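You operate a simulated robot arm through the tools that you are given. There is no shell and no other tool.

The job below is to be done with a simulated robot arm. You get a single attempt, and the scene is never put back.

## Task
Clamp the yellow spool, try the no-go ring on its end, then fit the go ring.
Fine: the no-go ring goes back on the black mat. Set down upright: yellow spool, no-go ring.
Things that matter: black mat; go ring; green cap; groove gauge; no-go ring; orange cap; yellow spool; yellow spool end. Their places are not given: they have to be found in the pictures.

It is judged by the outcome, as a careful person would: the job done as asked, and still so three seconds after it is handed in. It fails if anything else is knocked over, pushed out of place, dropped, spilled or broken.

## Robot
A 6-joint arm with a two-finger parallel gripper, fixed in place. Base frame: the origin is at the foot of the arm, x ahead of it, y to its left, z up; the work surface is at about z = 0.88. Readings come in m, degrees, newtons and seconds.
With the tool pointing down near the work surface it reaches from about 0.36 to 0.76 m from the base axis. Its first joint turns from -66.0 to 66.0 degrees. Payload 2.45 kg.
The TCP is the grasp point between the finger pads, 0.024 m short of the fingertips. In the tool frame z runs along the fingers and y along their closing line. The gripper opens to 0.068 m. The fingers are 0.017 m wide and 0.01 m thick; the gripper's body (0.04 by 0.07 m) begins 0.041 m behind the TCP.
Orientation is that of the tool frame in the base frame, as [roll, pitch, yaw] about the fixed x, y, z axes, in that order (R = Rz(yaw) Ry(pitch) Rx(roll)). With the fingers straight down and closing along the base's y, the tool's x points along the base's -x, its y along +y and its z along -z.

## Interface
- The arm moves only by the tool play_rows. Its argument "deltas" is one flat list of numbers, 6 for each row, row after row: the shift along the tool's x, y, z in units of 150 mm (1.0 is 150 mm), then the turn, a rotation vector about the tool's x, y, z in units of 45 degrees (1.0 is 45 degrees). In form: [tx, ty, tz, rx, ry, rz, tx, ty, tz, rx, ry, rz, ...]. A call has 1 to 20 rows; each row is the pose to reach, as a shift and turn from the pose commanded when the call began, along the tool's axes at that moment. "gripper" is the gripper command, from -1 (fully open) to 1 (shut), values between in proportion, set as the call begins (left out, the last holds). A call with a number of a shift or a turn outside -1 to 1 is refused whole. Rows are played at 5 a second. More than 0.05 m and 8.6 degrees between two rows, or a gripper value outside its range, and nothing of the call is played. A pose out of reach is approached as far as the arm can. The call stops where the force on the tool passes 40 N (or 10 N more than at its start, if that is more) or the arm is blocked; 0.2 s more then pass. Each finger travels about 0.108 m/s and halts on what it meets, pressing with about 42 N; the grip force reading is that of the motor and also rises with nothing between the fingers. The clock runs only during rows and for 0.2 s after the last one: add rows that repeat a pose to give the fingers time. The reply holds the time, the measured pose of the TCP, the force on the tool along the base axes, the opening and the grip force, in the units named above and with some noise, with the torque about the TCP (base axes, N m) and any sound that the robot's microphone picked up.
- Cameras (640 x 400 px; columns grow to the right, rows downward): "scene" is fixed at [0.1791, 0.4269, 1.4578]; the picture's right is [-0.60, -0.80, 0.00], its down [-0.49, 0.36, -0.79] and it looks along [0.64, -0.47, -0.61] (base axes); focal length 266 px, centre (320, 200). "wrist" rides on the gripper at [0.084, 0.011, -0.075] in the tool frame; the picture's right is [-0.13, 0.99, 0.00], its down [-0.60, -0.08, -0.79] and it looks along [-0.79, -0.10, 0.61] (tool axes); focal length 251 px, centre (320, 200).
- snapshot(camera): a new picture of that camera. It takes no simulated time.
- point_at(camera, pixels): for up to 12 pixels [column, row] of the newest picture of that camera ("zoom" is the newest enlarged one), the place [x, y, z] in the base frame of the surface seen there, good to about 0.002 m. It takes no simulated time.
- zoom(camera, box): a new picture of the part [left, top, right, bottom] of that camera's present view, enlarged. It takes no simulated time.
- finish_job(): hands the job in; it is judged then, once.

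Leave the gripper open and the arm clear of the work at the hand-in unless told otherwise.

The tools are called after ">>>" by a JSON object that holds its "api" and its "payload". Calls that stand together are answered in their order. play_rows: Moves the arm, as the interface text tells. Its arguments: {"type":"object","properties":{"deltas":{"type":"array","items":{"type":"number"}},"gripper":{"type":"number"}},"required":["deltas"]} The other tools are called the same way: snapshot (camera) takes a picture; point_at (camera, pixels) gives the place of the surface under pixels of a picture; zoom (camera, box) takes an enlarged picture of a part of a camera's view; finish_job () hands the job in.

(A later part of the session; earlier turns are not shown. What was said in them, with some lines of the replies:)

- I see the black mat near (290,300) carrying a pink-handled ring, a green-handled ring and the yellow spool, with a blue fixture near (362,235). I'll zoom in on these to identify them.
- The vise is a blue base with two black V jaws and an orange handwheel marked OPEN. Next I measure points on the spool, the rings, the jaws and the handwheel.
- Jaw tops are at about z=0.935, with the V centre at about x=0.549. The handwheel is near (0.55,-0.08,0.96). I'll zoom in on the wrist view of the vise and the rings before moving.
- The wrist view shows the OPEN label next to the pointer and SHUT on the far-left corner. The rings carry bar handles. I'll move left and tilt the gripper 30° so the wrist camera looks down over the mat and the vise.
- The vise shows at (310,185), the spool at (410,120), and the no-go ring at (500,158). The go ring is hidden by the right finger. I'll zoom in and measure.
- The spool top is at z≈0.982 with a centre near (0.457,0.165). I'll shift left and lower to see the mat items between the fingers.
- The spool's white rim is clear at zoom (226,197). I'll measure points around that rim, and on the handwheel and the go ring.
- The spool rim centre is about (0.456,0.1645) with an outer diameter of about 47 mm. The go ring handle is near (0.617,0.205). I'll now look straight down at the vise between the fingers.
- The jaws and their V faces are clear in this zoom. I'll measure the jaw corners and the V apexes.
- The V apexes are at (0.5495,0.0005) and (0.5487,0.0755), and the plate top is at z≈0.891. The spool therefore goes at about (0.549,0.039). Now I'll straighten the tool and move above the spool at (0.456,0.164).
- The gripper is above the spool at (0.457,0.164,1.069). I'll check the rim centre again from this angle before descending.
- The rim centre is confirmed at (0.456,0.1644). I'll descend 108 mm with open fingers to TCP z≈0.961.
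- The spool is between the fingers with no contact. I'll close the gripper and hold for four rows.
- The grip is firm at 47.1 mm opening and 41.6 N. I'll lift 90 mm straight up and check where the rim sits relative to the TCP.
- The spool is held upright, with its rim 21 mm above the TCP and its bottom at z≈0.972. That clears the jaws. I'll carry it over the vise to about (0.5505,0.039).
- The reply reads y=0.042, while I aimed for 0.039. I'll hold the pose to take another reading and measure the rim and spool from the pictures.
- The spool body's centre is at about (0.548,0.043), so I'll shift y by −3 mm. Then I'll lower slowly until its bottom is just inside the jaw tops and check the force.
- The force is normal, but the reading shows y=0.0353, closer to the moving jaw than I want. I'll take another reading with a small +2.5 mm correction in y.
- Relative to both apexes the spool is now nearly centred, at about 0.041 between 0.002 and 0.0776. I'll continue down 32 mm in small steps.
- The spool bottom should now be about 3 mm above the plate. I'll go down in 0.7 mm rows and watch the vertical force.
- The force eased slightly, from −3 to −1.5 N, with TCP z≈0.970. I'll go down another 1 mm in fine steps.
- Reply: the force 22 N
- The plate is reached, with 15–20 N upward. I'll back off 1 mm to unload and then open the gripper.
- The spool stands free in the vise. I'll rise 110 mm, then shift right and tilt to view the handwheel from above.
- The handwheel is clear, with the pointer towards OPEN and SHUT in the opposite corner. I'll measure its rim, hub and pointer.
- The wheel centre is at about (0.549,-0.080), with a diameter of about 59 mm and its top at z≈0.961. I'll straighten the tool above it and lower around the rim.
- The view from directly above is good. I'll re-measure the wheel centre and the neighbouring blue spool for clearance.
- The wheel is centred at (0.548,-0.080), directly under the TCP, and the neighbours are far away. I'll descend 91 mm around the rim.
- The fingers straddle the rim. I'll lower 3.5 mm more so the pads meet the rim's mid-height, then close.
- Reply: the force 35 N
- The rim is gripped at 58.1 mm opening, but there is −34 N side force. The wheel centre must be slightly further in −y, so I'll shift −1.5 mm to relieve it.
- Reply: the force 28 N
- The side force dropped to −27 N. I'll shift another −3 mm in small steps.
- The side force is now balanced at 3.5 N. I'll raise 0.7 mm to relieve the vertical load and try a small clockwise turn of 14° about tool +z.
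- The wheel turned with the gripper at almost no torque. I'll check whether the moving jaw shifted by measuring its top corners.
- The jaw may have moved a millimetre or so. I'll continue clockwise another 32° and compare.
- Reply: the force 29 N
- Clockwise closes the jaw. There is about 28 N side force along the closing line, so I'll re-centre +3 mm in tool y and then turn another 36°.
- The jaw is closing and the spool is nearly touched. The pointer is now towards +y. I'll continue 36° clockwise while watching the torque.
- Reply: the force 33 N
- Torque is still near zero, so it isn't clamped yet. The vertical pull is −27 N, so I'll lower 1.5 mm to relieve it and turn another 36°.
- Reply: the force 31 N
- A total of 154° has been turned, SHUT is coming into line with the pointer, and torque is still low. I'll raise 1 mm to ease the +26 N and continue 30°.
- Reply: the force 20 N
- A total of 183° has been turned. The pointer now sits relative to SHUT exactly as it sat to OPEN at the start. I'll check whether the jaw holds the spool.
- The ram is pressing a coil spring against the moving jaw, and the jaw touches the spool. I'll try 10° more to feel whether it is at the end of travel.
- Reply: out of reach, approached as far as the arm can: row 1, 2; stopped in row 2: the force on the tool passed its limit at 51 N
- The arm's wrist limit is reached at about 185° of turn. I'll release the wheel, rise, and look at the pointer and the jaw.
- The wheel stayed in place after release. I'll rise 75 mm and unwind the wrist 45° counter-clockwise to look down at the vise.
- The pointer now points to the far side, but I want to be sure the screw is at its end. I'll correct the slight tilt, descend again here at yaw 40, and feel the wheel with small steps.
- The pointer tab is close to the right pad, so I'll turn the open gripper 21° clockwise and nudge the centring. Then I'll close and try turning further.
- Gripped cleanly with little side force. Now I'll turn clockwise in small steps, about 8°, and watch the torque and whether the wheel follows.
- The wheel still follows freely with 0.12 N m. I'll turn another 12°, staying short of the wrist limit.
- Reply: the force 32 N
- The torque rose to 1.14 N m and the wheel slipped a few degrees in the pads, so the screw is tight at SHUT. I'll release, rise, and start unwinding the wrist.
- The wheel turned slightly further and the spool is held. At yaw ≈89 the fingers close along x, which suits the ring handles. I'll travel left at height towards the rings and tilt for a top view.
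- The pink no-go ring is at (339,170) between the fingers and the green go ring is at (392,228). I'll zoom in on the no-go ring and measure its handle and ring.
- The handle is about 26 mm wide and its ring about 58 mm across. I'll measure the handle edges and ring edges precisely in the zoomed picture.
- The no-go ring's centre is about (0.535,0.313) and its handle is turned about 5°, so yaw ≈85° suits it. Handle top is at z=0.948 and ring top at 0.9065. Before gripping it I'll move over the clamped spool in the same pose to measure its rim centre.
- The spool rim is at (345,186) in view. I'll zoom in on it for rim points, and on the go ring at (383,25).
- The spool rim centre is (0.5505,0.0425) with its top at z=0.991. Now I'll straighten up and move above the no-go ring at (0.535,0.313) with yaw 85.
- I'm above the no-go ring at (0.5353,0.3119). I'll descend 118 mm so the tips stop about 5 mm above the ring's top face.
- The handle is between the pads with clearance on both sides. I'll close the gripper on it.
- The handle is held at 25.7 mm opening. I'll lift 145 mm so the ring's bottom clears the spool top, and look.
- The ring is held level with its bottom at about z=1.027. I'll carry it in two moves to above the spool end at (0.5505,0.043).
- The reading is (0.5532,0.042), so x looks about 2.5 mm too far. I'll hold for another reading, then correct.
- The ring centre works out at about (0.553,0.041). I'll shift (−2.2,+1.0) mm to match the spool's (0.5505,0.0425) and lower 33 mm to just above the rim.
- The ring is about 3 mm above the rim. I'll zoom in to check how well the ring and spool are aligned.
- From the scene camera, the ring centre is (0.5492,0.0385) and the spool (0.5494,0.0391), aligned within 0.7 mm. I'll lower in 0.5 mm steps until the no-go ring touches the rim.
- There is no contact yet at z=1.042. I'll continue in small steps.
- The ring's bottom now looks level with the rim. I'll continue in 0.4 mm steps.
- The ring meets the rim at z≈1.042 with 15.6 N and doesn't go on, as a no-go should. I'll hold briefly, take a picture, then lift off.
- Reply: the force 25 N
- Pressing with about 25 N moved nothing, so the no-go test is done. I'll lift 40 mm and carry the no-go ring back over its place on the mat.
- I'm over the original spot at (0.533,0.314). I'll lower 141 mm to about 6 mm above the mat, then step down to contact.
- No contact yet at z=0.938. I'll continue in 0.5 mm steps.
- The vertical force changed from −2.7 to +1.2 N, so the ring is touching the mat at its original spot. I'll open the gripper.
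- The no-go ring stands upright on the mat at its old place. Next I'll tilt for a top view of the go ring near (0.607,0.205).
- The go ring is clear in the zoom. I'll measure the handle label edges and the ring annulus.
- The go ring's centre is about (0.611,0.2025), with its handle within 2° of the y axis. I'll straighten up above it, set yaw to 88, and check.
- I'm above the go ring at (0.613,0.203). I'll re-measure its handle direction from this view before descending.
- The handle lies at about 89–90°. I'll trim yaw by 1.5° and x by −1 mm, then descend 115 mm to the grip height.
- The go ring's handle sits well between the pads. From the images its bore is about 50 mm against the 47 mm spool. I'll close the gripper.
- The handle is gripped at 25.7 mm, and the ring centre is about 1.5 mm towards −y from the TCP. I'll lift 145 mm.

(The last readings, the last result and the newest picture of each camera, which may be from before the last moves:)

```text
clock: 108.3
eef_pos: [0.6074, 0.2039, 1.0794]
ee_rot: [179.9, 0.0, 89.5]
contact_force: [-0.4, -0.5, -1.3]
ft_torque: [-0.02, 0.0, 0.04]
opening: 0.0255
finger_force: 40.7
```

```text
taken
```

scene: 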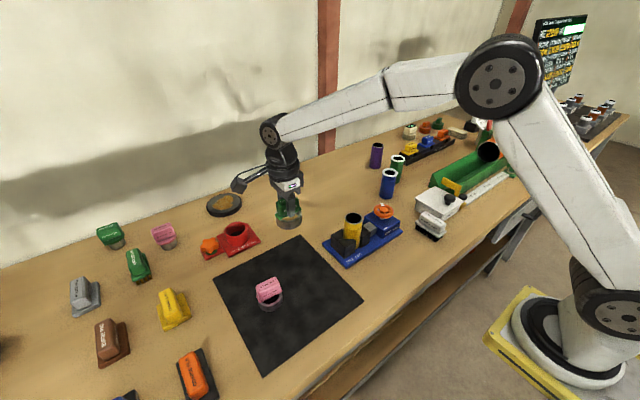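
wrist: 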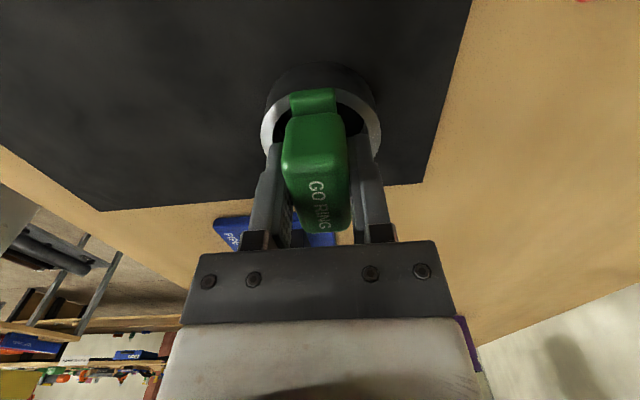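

The go ring is held level, and the no-go ring sits undisturbed. I'll move in two stages to above the spool, aiming the TCP at (0.5505,0.044).

>>> {"api": "play_rows", "payload": {"deltas": [-0.1, -0.035, 0, 0, 0, 0, -0.25, -0.088, 0, 0, 0, 0, -0.4, -0.14, 0, 0, 0, 0, -0.5333, -0.187, 0, 0, 0, 0]}}

>>> {"api": "play_rows", "payload": {"deltas": [-0.15, -0.053, 0, 0, 0, 0, -0.3, -0.105, 0, 0, 0, 0, -0.43, -0.151, 0, 0, 0, 0, -0.51, -0.179, 0, 0, 0, 0, -0.5333, -0.187, 0, 0, 0, 0, -0.5333, -0.187, 0, 0, 0, 0, -0.5333, -0.187, 0, 0, 0, 0]}}

>>> {"api": "play_rows", "payload": {"deltas": [0, 0, 0, 0, 0, 0]}}

>>> {"api": "snapshot", "payload": {"camera": "wrist"}}

>>> {"api": "zoom", "payload": {"camera": "scene", "box": [330, 185, 390, 245]}}

```text
clock: 109.3
eef_pos: [0.5808, 0.1239, 1.0802]
ee_rot: [179.9, 0.1, 89.5]
contact_force: [0.7, 0.1, -1.0]
ft_torque: [0.02, 0.02, 0.02]
opening: 0.0255
finger_force: 41.2
```

```text
clock: 110.9
eef_pos: [0.5534, 0.0445, 1.0804]
ee_rot: [179.9, 0.1, 89.5]
contact_force: [0.3, 0.0, -1.3]
ft_torque: [-0.03, 0.0, 0.0]
opening: 0.0255
finger_force: 41.1
```

```text
clock: 111.3
eef_pos: [0.5521, 0.0441, 1.0812]
ee_rot: [180.0, 0.1, 89.5]
contact_force: [0.2, -0.5, -1.6]
ft_torque: [0.01, 0.0, 0.01]
opening: 0.0256
finger_force: 41.1
```

```text
taken
```

wrist: 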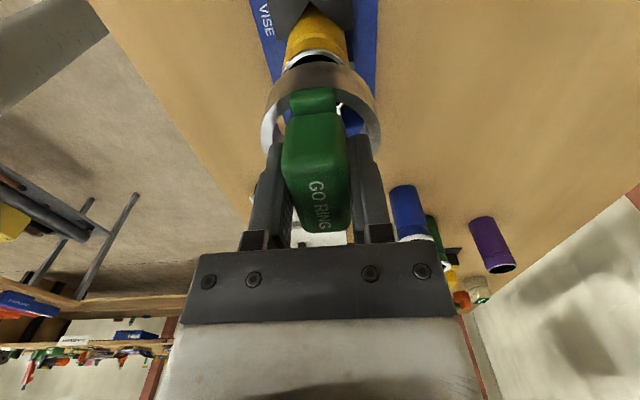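

```text
6.67 times, centred on (360, 215) of scene
```

zoom: 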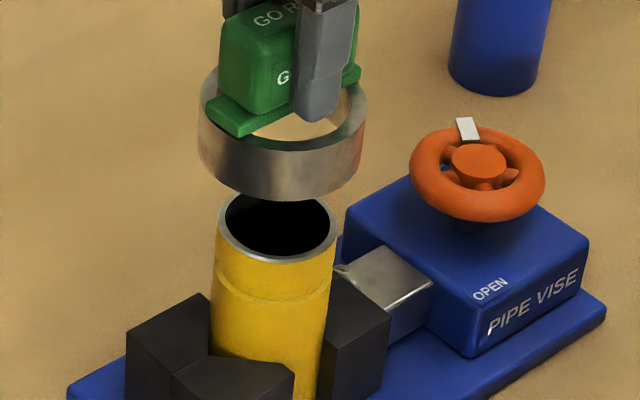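

The reading shows x≈0.5525, so I'll shift −1.8 mm in x. Then I'll lower 33 mm to just above the rim and compare the ring and spool centres in the scene view.

>>> {"api": "play_rows", "payload": {"deltas": [0, -0.012, 0, 0, 0, 0, 0, -0.012, 0.05, 0, 0, 0, 0, -0.012, 0.1, 0, 0, 0, 0, -0.012, 0.15, 0, 0, 0, 0, -0.012, 0.19, 0, 0, 0, 0, -0.012, 0.22, 0, 0, 0, 0, -0.012, 0.22, 0, 0, 0]}}

>>> {"api": "play_rows", "payload": {"deltas": [0, 0, 0, 0, 0, 0]}}

>>> {"api": "zoom", "payload": {"camera": "scene", "box": [335, 195, 385, 245]}}

>>> {"api": "point_at", "payload": {"camera": "zoom", "pixels": [[205, 200], [230, 212], [260, 218], [290, 216], [320, 206], [345, 190], [220, 255], [240, 265], [260, 270], [290, 268], [310, 262], [325, 254]]}}

```text
clock: 112.9
eef_pos: [0.5502, 0.0434, 1.0473]
ee_rot: [179.9, 0.0, 89.4]
contact_force: [0.3, -0.8, -2.2]
ft_torque: [0.0, -0.03, 0.01]
opening: 0.0254
finger_force: 41.0
```

```text
clock: 113.3
eef_pos: [0.5507, 0.044, 1.0477]
ee_rot: [179.9, 0.1, 89.5]
contact_force: [-0.2, 0.4, -1.2]
ft_torque: [-0.01, -0.03, -0.01]
opening: 0.0255
finger_force: 41.1
```

```text
8.00 times, centred on (360, 220) of scene
```

zoom: 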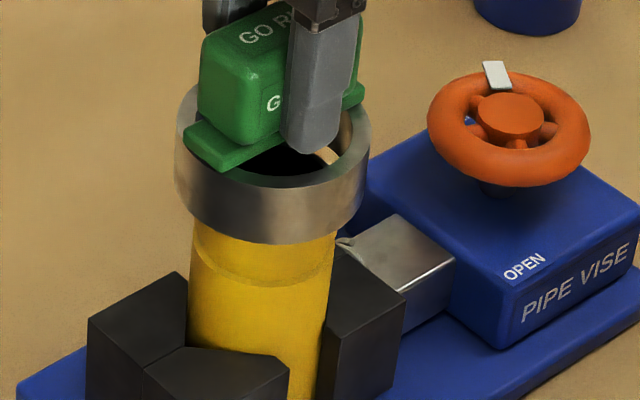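

```text
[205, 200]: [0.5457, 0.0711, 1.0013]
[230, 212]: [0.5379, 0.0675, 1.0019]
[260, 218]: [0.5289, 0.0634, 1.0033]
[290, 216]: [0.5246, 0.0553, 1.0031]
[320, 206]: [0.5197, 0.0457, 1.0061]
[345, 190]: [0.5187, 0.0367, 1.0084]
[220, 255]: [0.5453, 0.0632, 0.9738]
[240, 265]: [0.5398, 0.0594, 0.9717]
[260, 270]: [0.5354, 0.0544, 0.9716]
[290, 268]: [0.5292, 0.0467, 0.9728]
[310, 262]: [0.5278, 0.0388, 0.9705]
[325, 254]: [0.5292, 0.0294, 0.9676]
```

The ring centre is (0.5507,0.0397) and the spool (0.5512,0.0392), so they match within noise. I'll lower the go ring in 0.75 mm steps past the rim level and check the force.

>>> {"api": "play_rows", "payload": {"deltas": [0, 0, 0.005, 0, 0, 0, 0, 0, 0.01, 0, 0, 0, 0, 0, 0.015, 0, 0, 0, 0, 0, 0.02, 0, 0, 0, 0, 0, 0.025, 0, 0, 0, 0, 0, 0.03, 0, 0, 0, 0, 0, 0.035, 0, 0, 0, 0, 0, 0.04, 0, 0, 0, 0, 0, 0.04, 0, 0, 0]}}

>>> {"api": "play_rows", "payload": {"deltas": [0, 0, 0.004, 0, 0, 0, 0, 0, 0.008, 0, 0, 0, 0, 0, 0.012, 0, 0, 0, 0, 0, 0.016, 0, 0, 0, 0, 0, 0.016, 0, 0, 0]}}

>>> {"api": "zoom", "payload": {"camera": "scene", "box": [335, 195, 385, 245]}}

```text
clock: 115.3
eef_pos: [0.5504, 0.0439, 1.0408]
ee_rot: [179.9, 0.1, 89.5]
contact_force: [-0.1, 0.2, -1.9]
ft_torque: [-0.02, -0.02, -0.01]
opening: 0.0255
finger_force: 41.2
```

```text
clock: 116.5
eef_pos: [0.5501, 0.0436, 1.0395]
ee_rot: [179.8, 0.1, 89.6]
contact_force: [0.1, 0.2, -0.6]
ft_torque: [-0.02, 0.03, 0.02]
opening: 0.0256
finger_force: 40.6
```

```text
8.00 times, centred on (360, 220) of scene
```

zoom: 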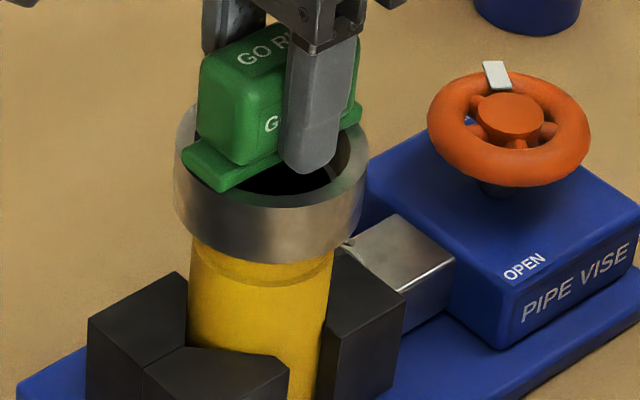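

The ring has passed the level where the no-go stopped, with no resistance. I'll continue 13 mm in 0.9 mm steps.

>>> {"api": "play_rows", "payload": {"deltas": [0, 0, 0.006, 0, 0, 0, 0, 0, 0.012, 0, 0, 0, 0, 0, 0.018, 0, 0, 0, 0, 0, 0.024, 0, 0, 0, 0, 0, 0.03, 0, 0, 0, 0, 0, 0.036, 0, 0, 0, 0, 0, 0.042, 0, 0, 0, 0, 0, 0.048, 0, 0, 0, 0, 0, 0.054, 0, 0, 0, 0, 0, 0.06, 0, 0, 0, 0, 0, 0.06, 0, 0, 0]}}

>>> {"api": "play_rows", "payload": {"deltas": [0, 0, 0.005, 0, 0, 0, 0, 0, 0.01, 0, 0, 0, 0, 0, 0.015, 0, 0, 0, 0, 0, 0.02, 0, 0, 0, 0, 0, 0.025, 0, 0, 0, 0, 0, 0.025, 0, 0, 0]}}

>>> {"api": "zoom", "payload": {"camera": "scene", "box": [335, 195, 385, 245]}}

```text
clock: 118.9
eef_pos: [0.5492, 0.0453, 1.0304]
ee_rot: [-180.0, 0.1, 89.5]
contact_force: [-0.2, 0.1, -1.5]
ft_torque: [-0.03, -0.02, -0.01]
opening: 0.0252
finger_force: 41.2
```

```text
clock: 120.3
eef_pos: [0.5496, 0.0423, 1.0257]
ee_rot: [179.9, 0.2, 89.4]
contact_force: [0.3, 0.5, -2.3]
ft_torque: [0.01, 0.01, -0.01]
opening: 0.0253
finger_force: 41.1
```

```text
8.00 times, centred on (360, 220) of scene
```

zoom: 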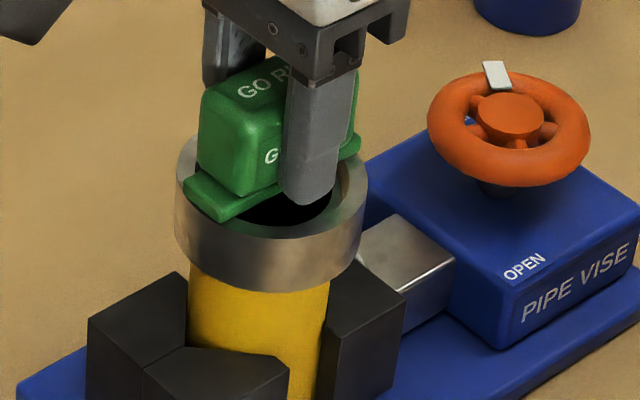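

The ring is sliding freely at z≈1.026. I'll continue in 0.5 mm steps towards the seat expected near z=1.020.

>>> {"api": "play_rows", "payload": {"deltas": [0, 0, 0.004, 0, 0, 0, 0, 0, 0.008, 0, 0, 0, 0, 0, 0.012, 0, 0, 0, 0, 0, 0.016, 0, 0, 0, 0, 0, 0.02, 0, 0, 0, 0, 0, 0.02, 0, 0, 0]}}

>>> {"api": "play_rows", "payload": {"deltas": [0, 0, 0.003, 0, 0, 0, 0, 0, 0.006, 0, 0, 0, 0, 0, 0.009, 0, 0, 0, 0, 0, 0.009, 0, 0, 0]}}

```text
clock: 121.7
eef_pos: [0.5488, 0.0435, 1.023]
ee_rot: [179.9, 0.1, 89.5]
contact_force: [-0.2, 0.3, -1.3]
ft_torque: [-0.01, 0.01, -0.01]
opening: 0.0253
finger_force: 40.6
```

```text
clock: 122.7
eef_pos: [0.5503, 0.043, 1.0225]
ee_rot: [179.8, 0.1, 89.4]
contact_force: [-0.2, -0.1, -1.7]
ft_torque: [0.0, 0.0, -0.01]
opening: 0.0257
finger_force: 40.9
```

>>> {"api": "play_rows", "payload": {"deltas": [0, 0, 0.003, 0, 0, 0, 0, 0, 0.006, 0, 0, 0, 0, 0, 0.009, 0, 0, 0, 0, 0, 0.009, 0, 0, 0]}}

>>> {"api": "play_rows", "payload": {"deltas": [0, 0, 0.003, 0, 0, 0, 0, 0, 0.006, 0, 0, 0, 0, 0, 0.006, 0, 0, 0]}}

>>> {"api": "zoom", "payload": {"camera": "scene", "box": [335, 195, 385, 245]}}

```text
clock: 123.7
eef_pos: [0.5495, 0.044, 1.0211]
ee_rot: [180.0, 0.1, 89.5]
contact_force: [-3.2, -2.2, 10.1]
ft_torque: [0.12, 0.21, 0.06]
opening: 0.0254
finger_force: 41.6
```

```text
clock: 124.5
eef_pos: [0.5512, 0.0435, 1.0213]
ee_rot: [179.9, 0.1, 89.4]
contact_force: [-9.0, -1.0, 32.5]
ft_torque: [-0.02, 0.35, -0.05]
opening: 0.0257
finger_force: 40.1
```

```text
8.00 times, centred on (360, 220) of scene
```

zoom: 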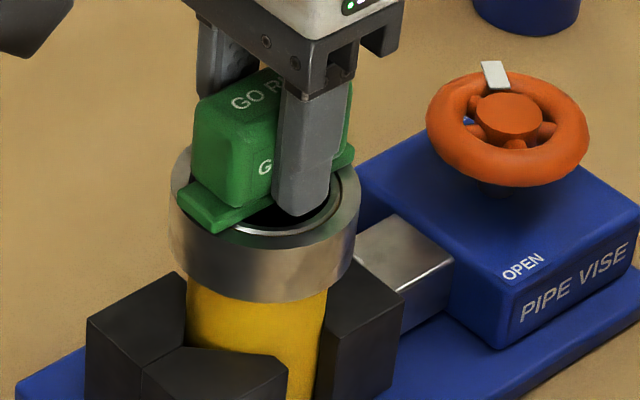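

The ring is seated: the force rose to 32 N at z≈1.021 and the rim shows just under the handle plate. I'll ease up 1 mm to unload, then open the gripper.

>>> {"api": "play_rows", "payload": {"deltas": [0, 0, -0.004, 0, 0, 0, 0, 0, -0.008, 0, 0, 0, 0, 0, -0.008, 0, 0, 0]}}

>>> {"api": "play_rows", "payload": {"deltas": [0, 0, 0, 0, 0, 0, 0, 0, 0, 0, 0, 0, 0, 0, 0, 0, 0, 0, 0, 0, 0, 0, 0, 0], "gripper": -1}}

>>> {"api": "zoom", "payload": {"camera": "scene", "box": [335, 195, 385, 245]}}

>>> {"api": "snapshot", "payload": {"camera": "wrist"}}

```text
clock: 125.3
eef_pos: [0.5514, 0.0434, 1.0215]
ee_rot: [179.8, 0.0, 89.4]
contact_force: [1.6, -3.9, 17.7]
ft_torque: [-0.03, -0.03, -0.07]
opening: 0.0255
finger_force: 41.1
```

```text
clock: 126.3
eef_pos: [0.55, 0.0455, 1.0205]
ee_rot: [179.9, 0.0, 89.5]
contact_force: [0.3, 0.1, 0.5]
ft_torque: [0.02, 0.04, 0.02]
opening: 0.0677
finger_force: 0.0
```

```text
8.00 times, centred on (360, 220) of scene
```

zoom: 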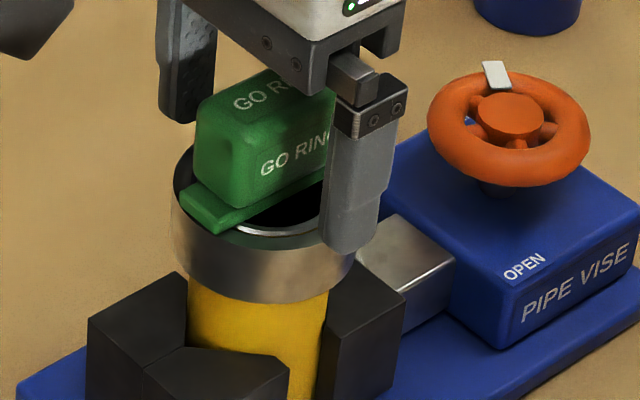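

```text
taken
```

wrist: 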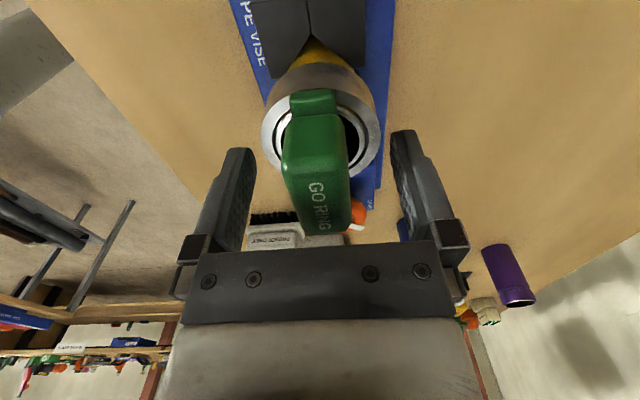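

The go ring stays on the spool after release. I'll rise straight up 140 mm and check everything.

>>> {"api": "play_rows", "payload": {"deltas": [0, 0, -0.06, 0, 0, 0, 0, 0, -0.16, 0, 0, 0, 0, 0, -0.3, 0, 0, 0, 0, 0, -0.5, 0, 0, 0, 0, 0, -0.7, 0, 0, 0, 0, 0, -0.93, 0, 0, 0, 0, 0, -0.93, 0, 0, 0]}}

>>> {"api": "play_rows", "payload": {"deltas": [0, -0.2, -0.1, 0, 0, 0, 0, -0.4, -0.2, 0, 0, 0, 0, -0.6, -0.3, 0, 0, 0, 0, -0.6, -0.3, 0, 0, 0]}}

>>> {"api": "snapshot", "payload": {"camera": "scene"}}

>>> {"api": "zoom", "payload": {"camera": "scene", "box": [210, 180, 430, 320]}}

>>> {"api": "snapshot", "payload": {"camera": "wrist"}}

```text
clock: 127.9
eef_pos: [0.5507, 0.044, 1.1613]
ee_rot: [179.8, 0.1, 89.5]
contact_force: [0.4, -0.1, -1.0]
ft_torque: [-0.02, 0.02, -0.02]
opening: 0.068
finger_force: 0.1
```

```text
clock: 128.9
eef_pos: [0.4616, 0.0454, 1.203]
ee_rot: [179.9, 0.0, 89.4]
contact_force: [0.0, -0.5, -0.4]
ft_torque: [0.0, -0.01, -0.01]
opening: 0.068
finger_force: 0.1
```

```text
taken
```

scene: 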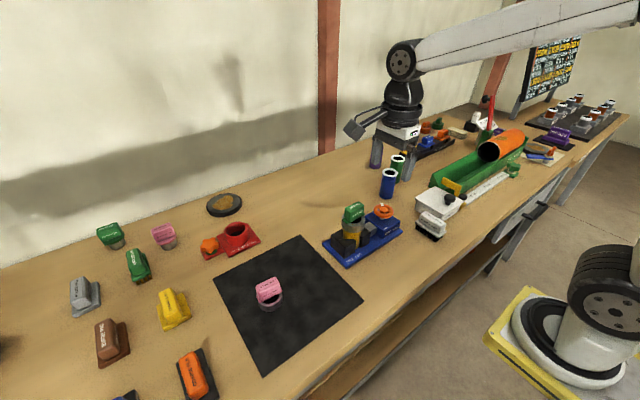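

```text
2.86 times, centred on (320, 250) of scene
```

zoom: 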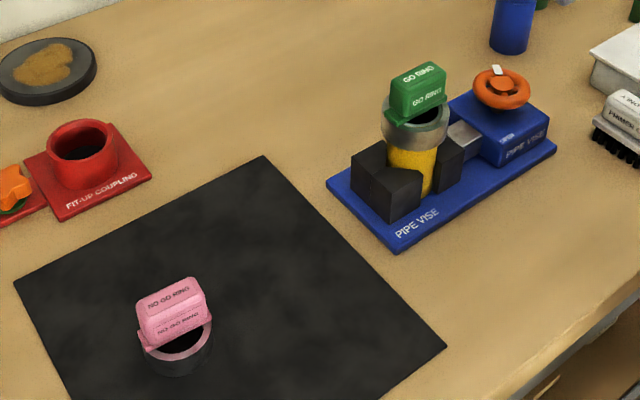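

```text
taken
```

wrist: 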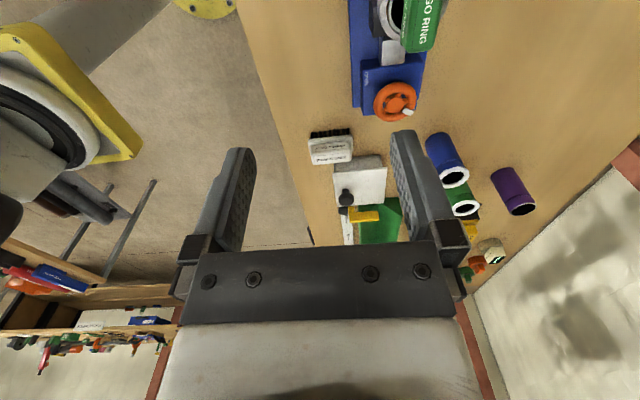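

The spool is clamped with the go ring on it, the no-go ring is upright on the mat, and the gripper is open and clear. I'll make one last comparison of the vise with its starting picture.

>>> {"api": "zoom", "payload": {"camera": "scene", "box": [310, 190, 430, 266]}}

>>> {"api": "zoom", "payload": {"camera": "scene", "box": [335, 190, 385, 240]}}

```text
5.26 times, centred on (370, 228) of scene
```

zoom: 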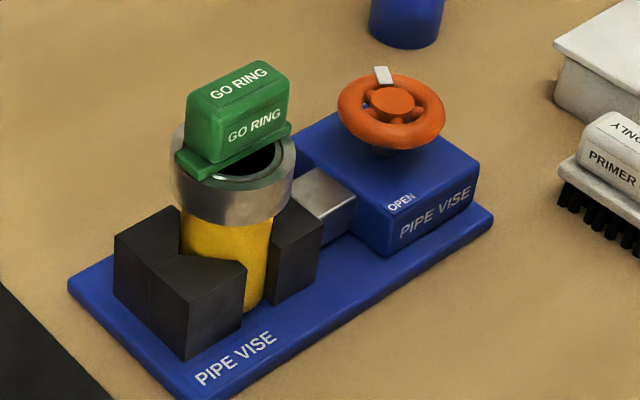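

```text
8.00 times, centred on (360, 215) of scene
```

zoom: 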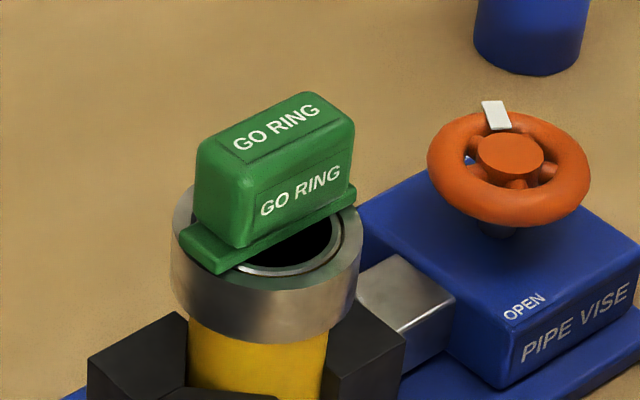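

The vise is exactly where it started, the spool is clamped upright, and the go ring is fully seated. The no-go ring stands on the mat and nothing else has moved. I'm handing the job in.

>>> {"api": "finish_job", "payload": {}}

```text
The job is handed in.
```

The job is done and handed in. I don't have the verdict from the judging.

- **Yellow spool:** it stands upright in the pipe vise with the wheel turned to SHUT. The wheel resisted firmly at the end, at about 1.1 N m.
- **No-go ring:** it stopped at the spool's end and would not go on with about 25 N of push. It is back upright at its old spot on the black mat.
- **Go ring:** it slid over the end freely and sits fully down on the spool.

In the final pictures the vise is where it started and nothing else looks moved. The gripper is open and clear of the work.
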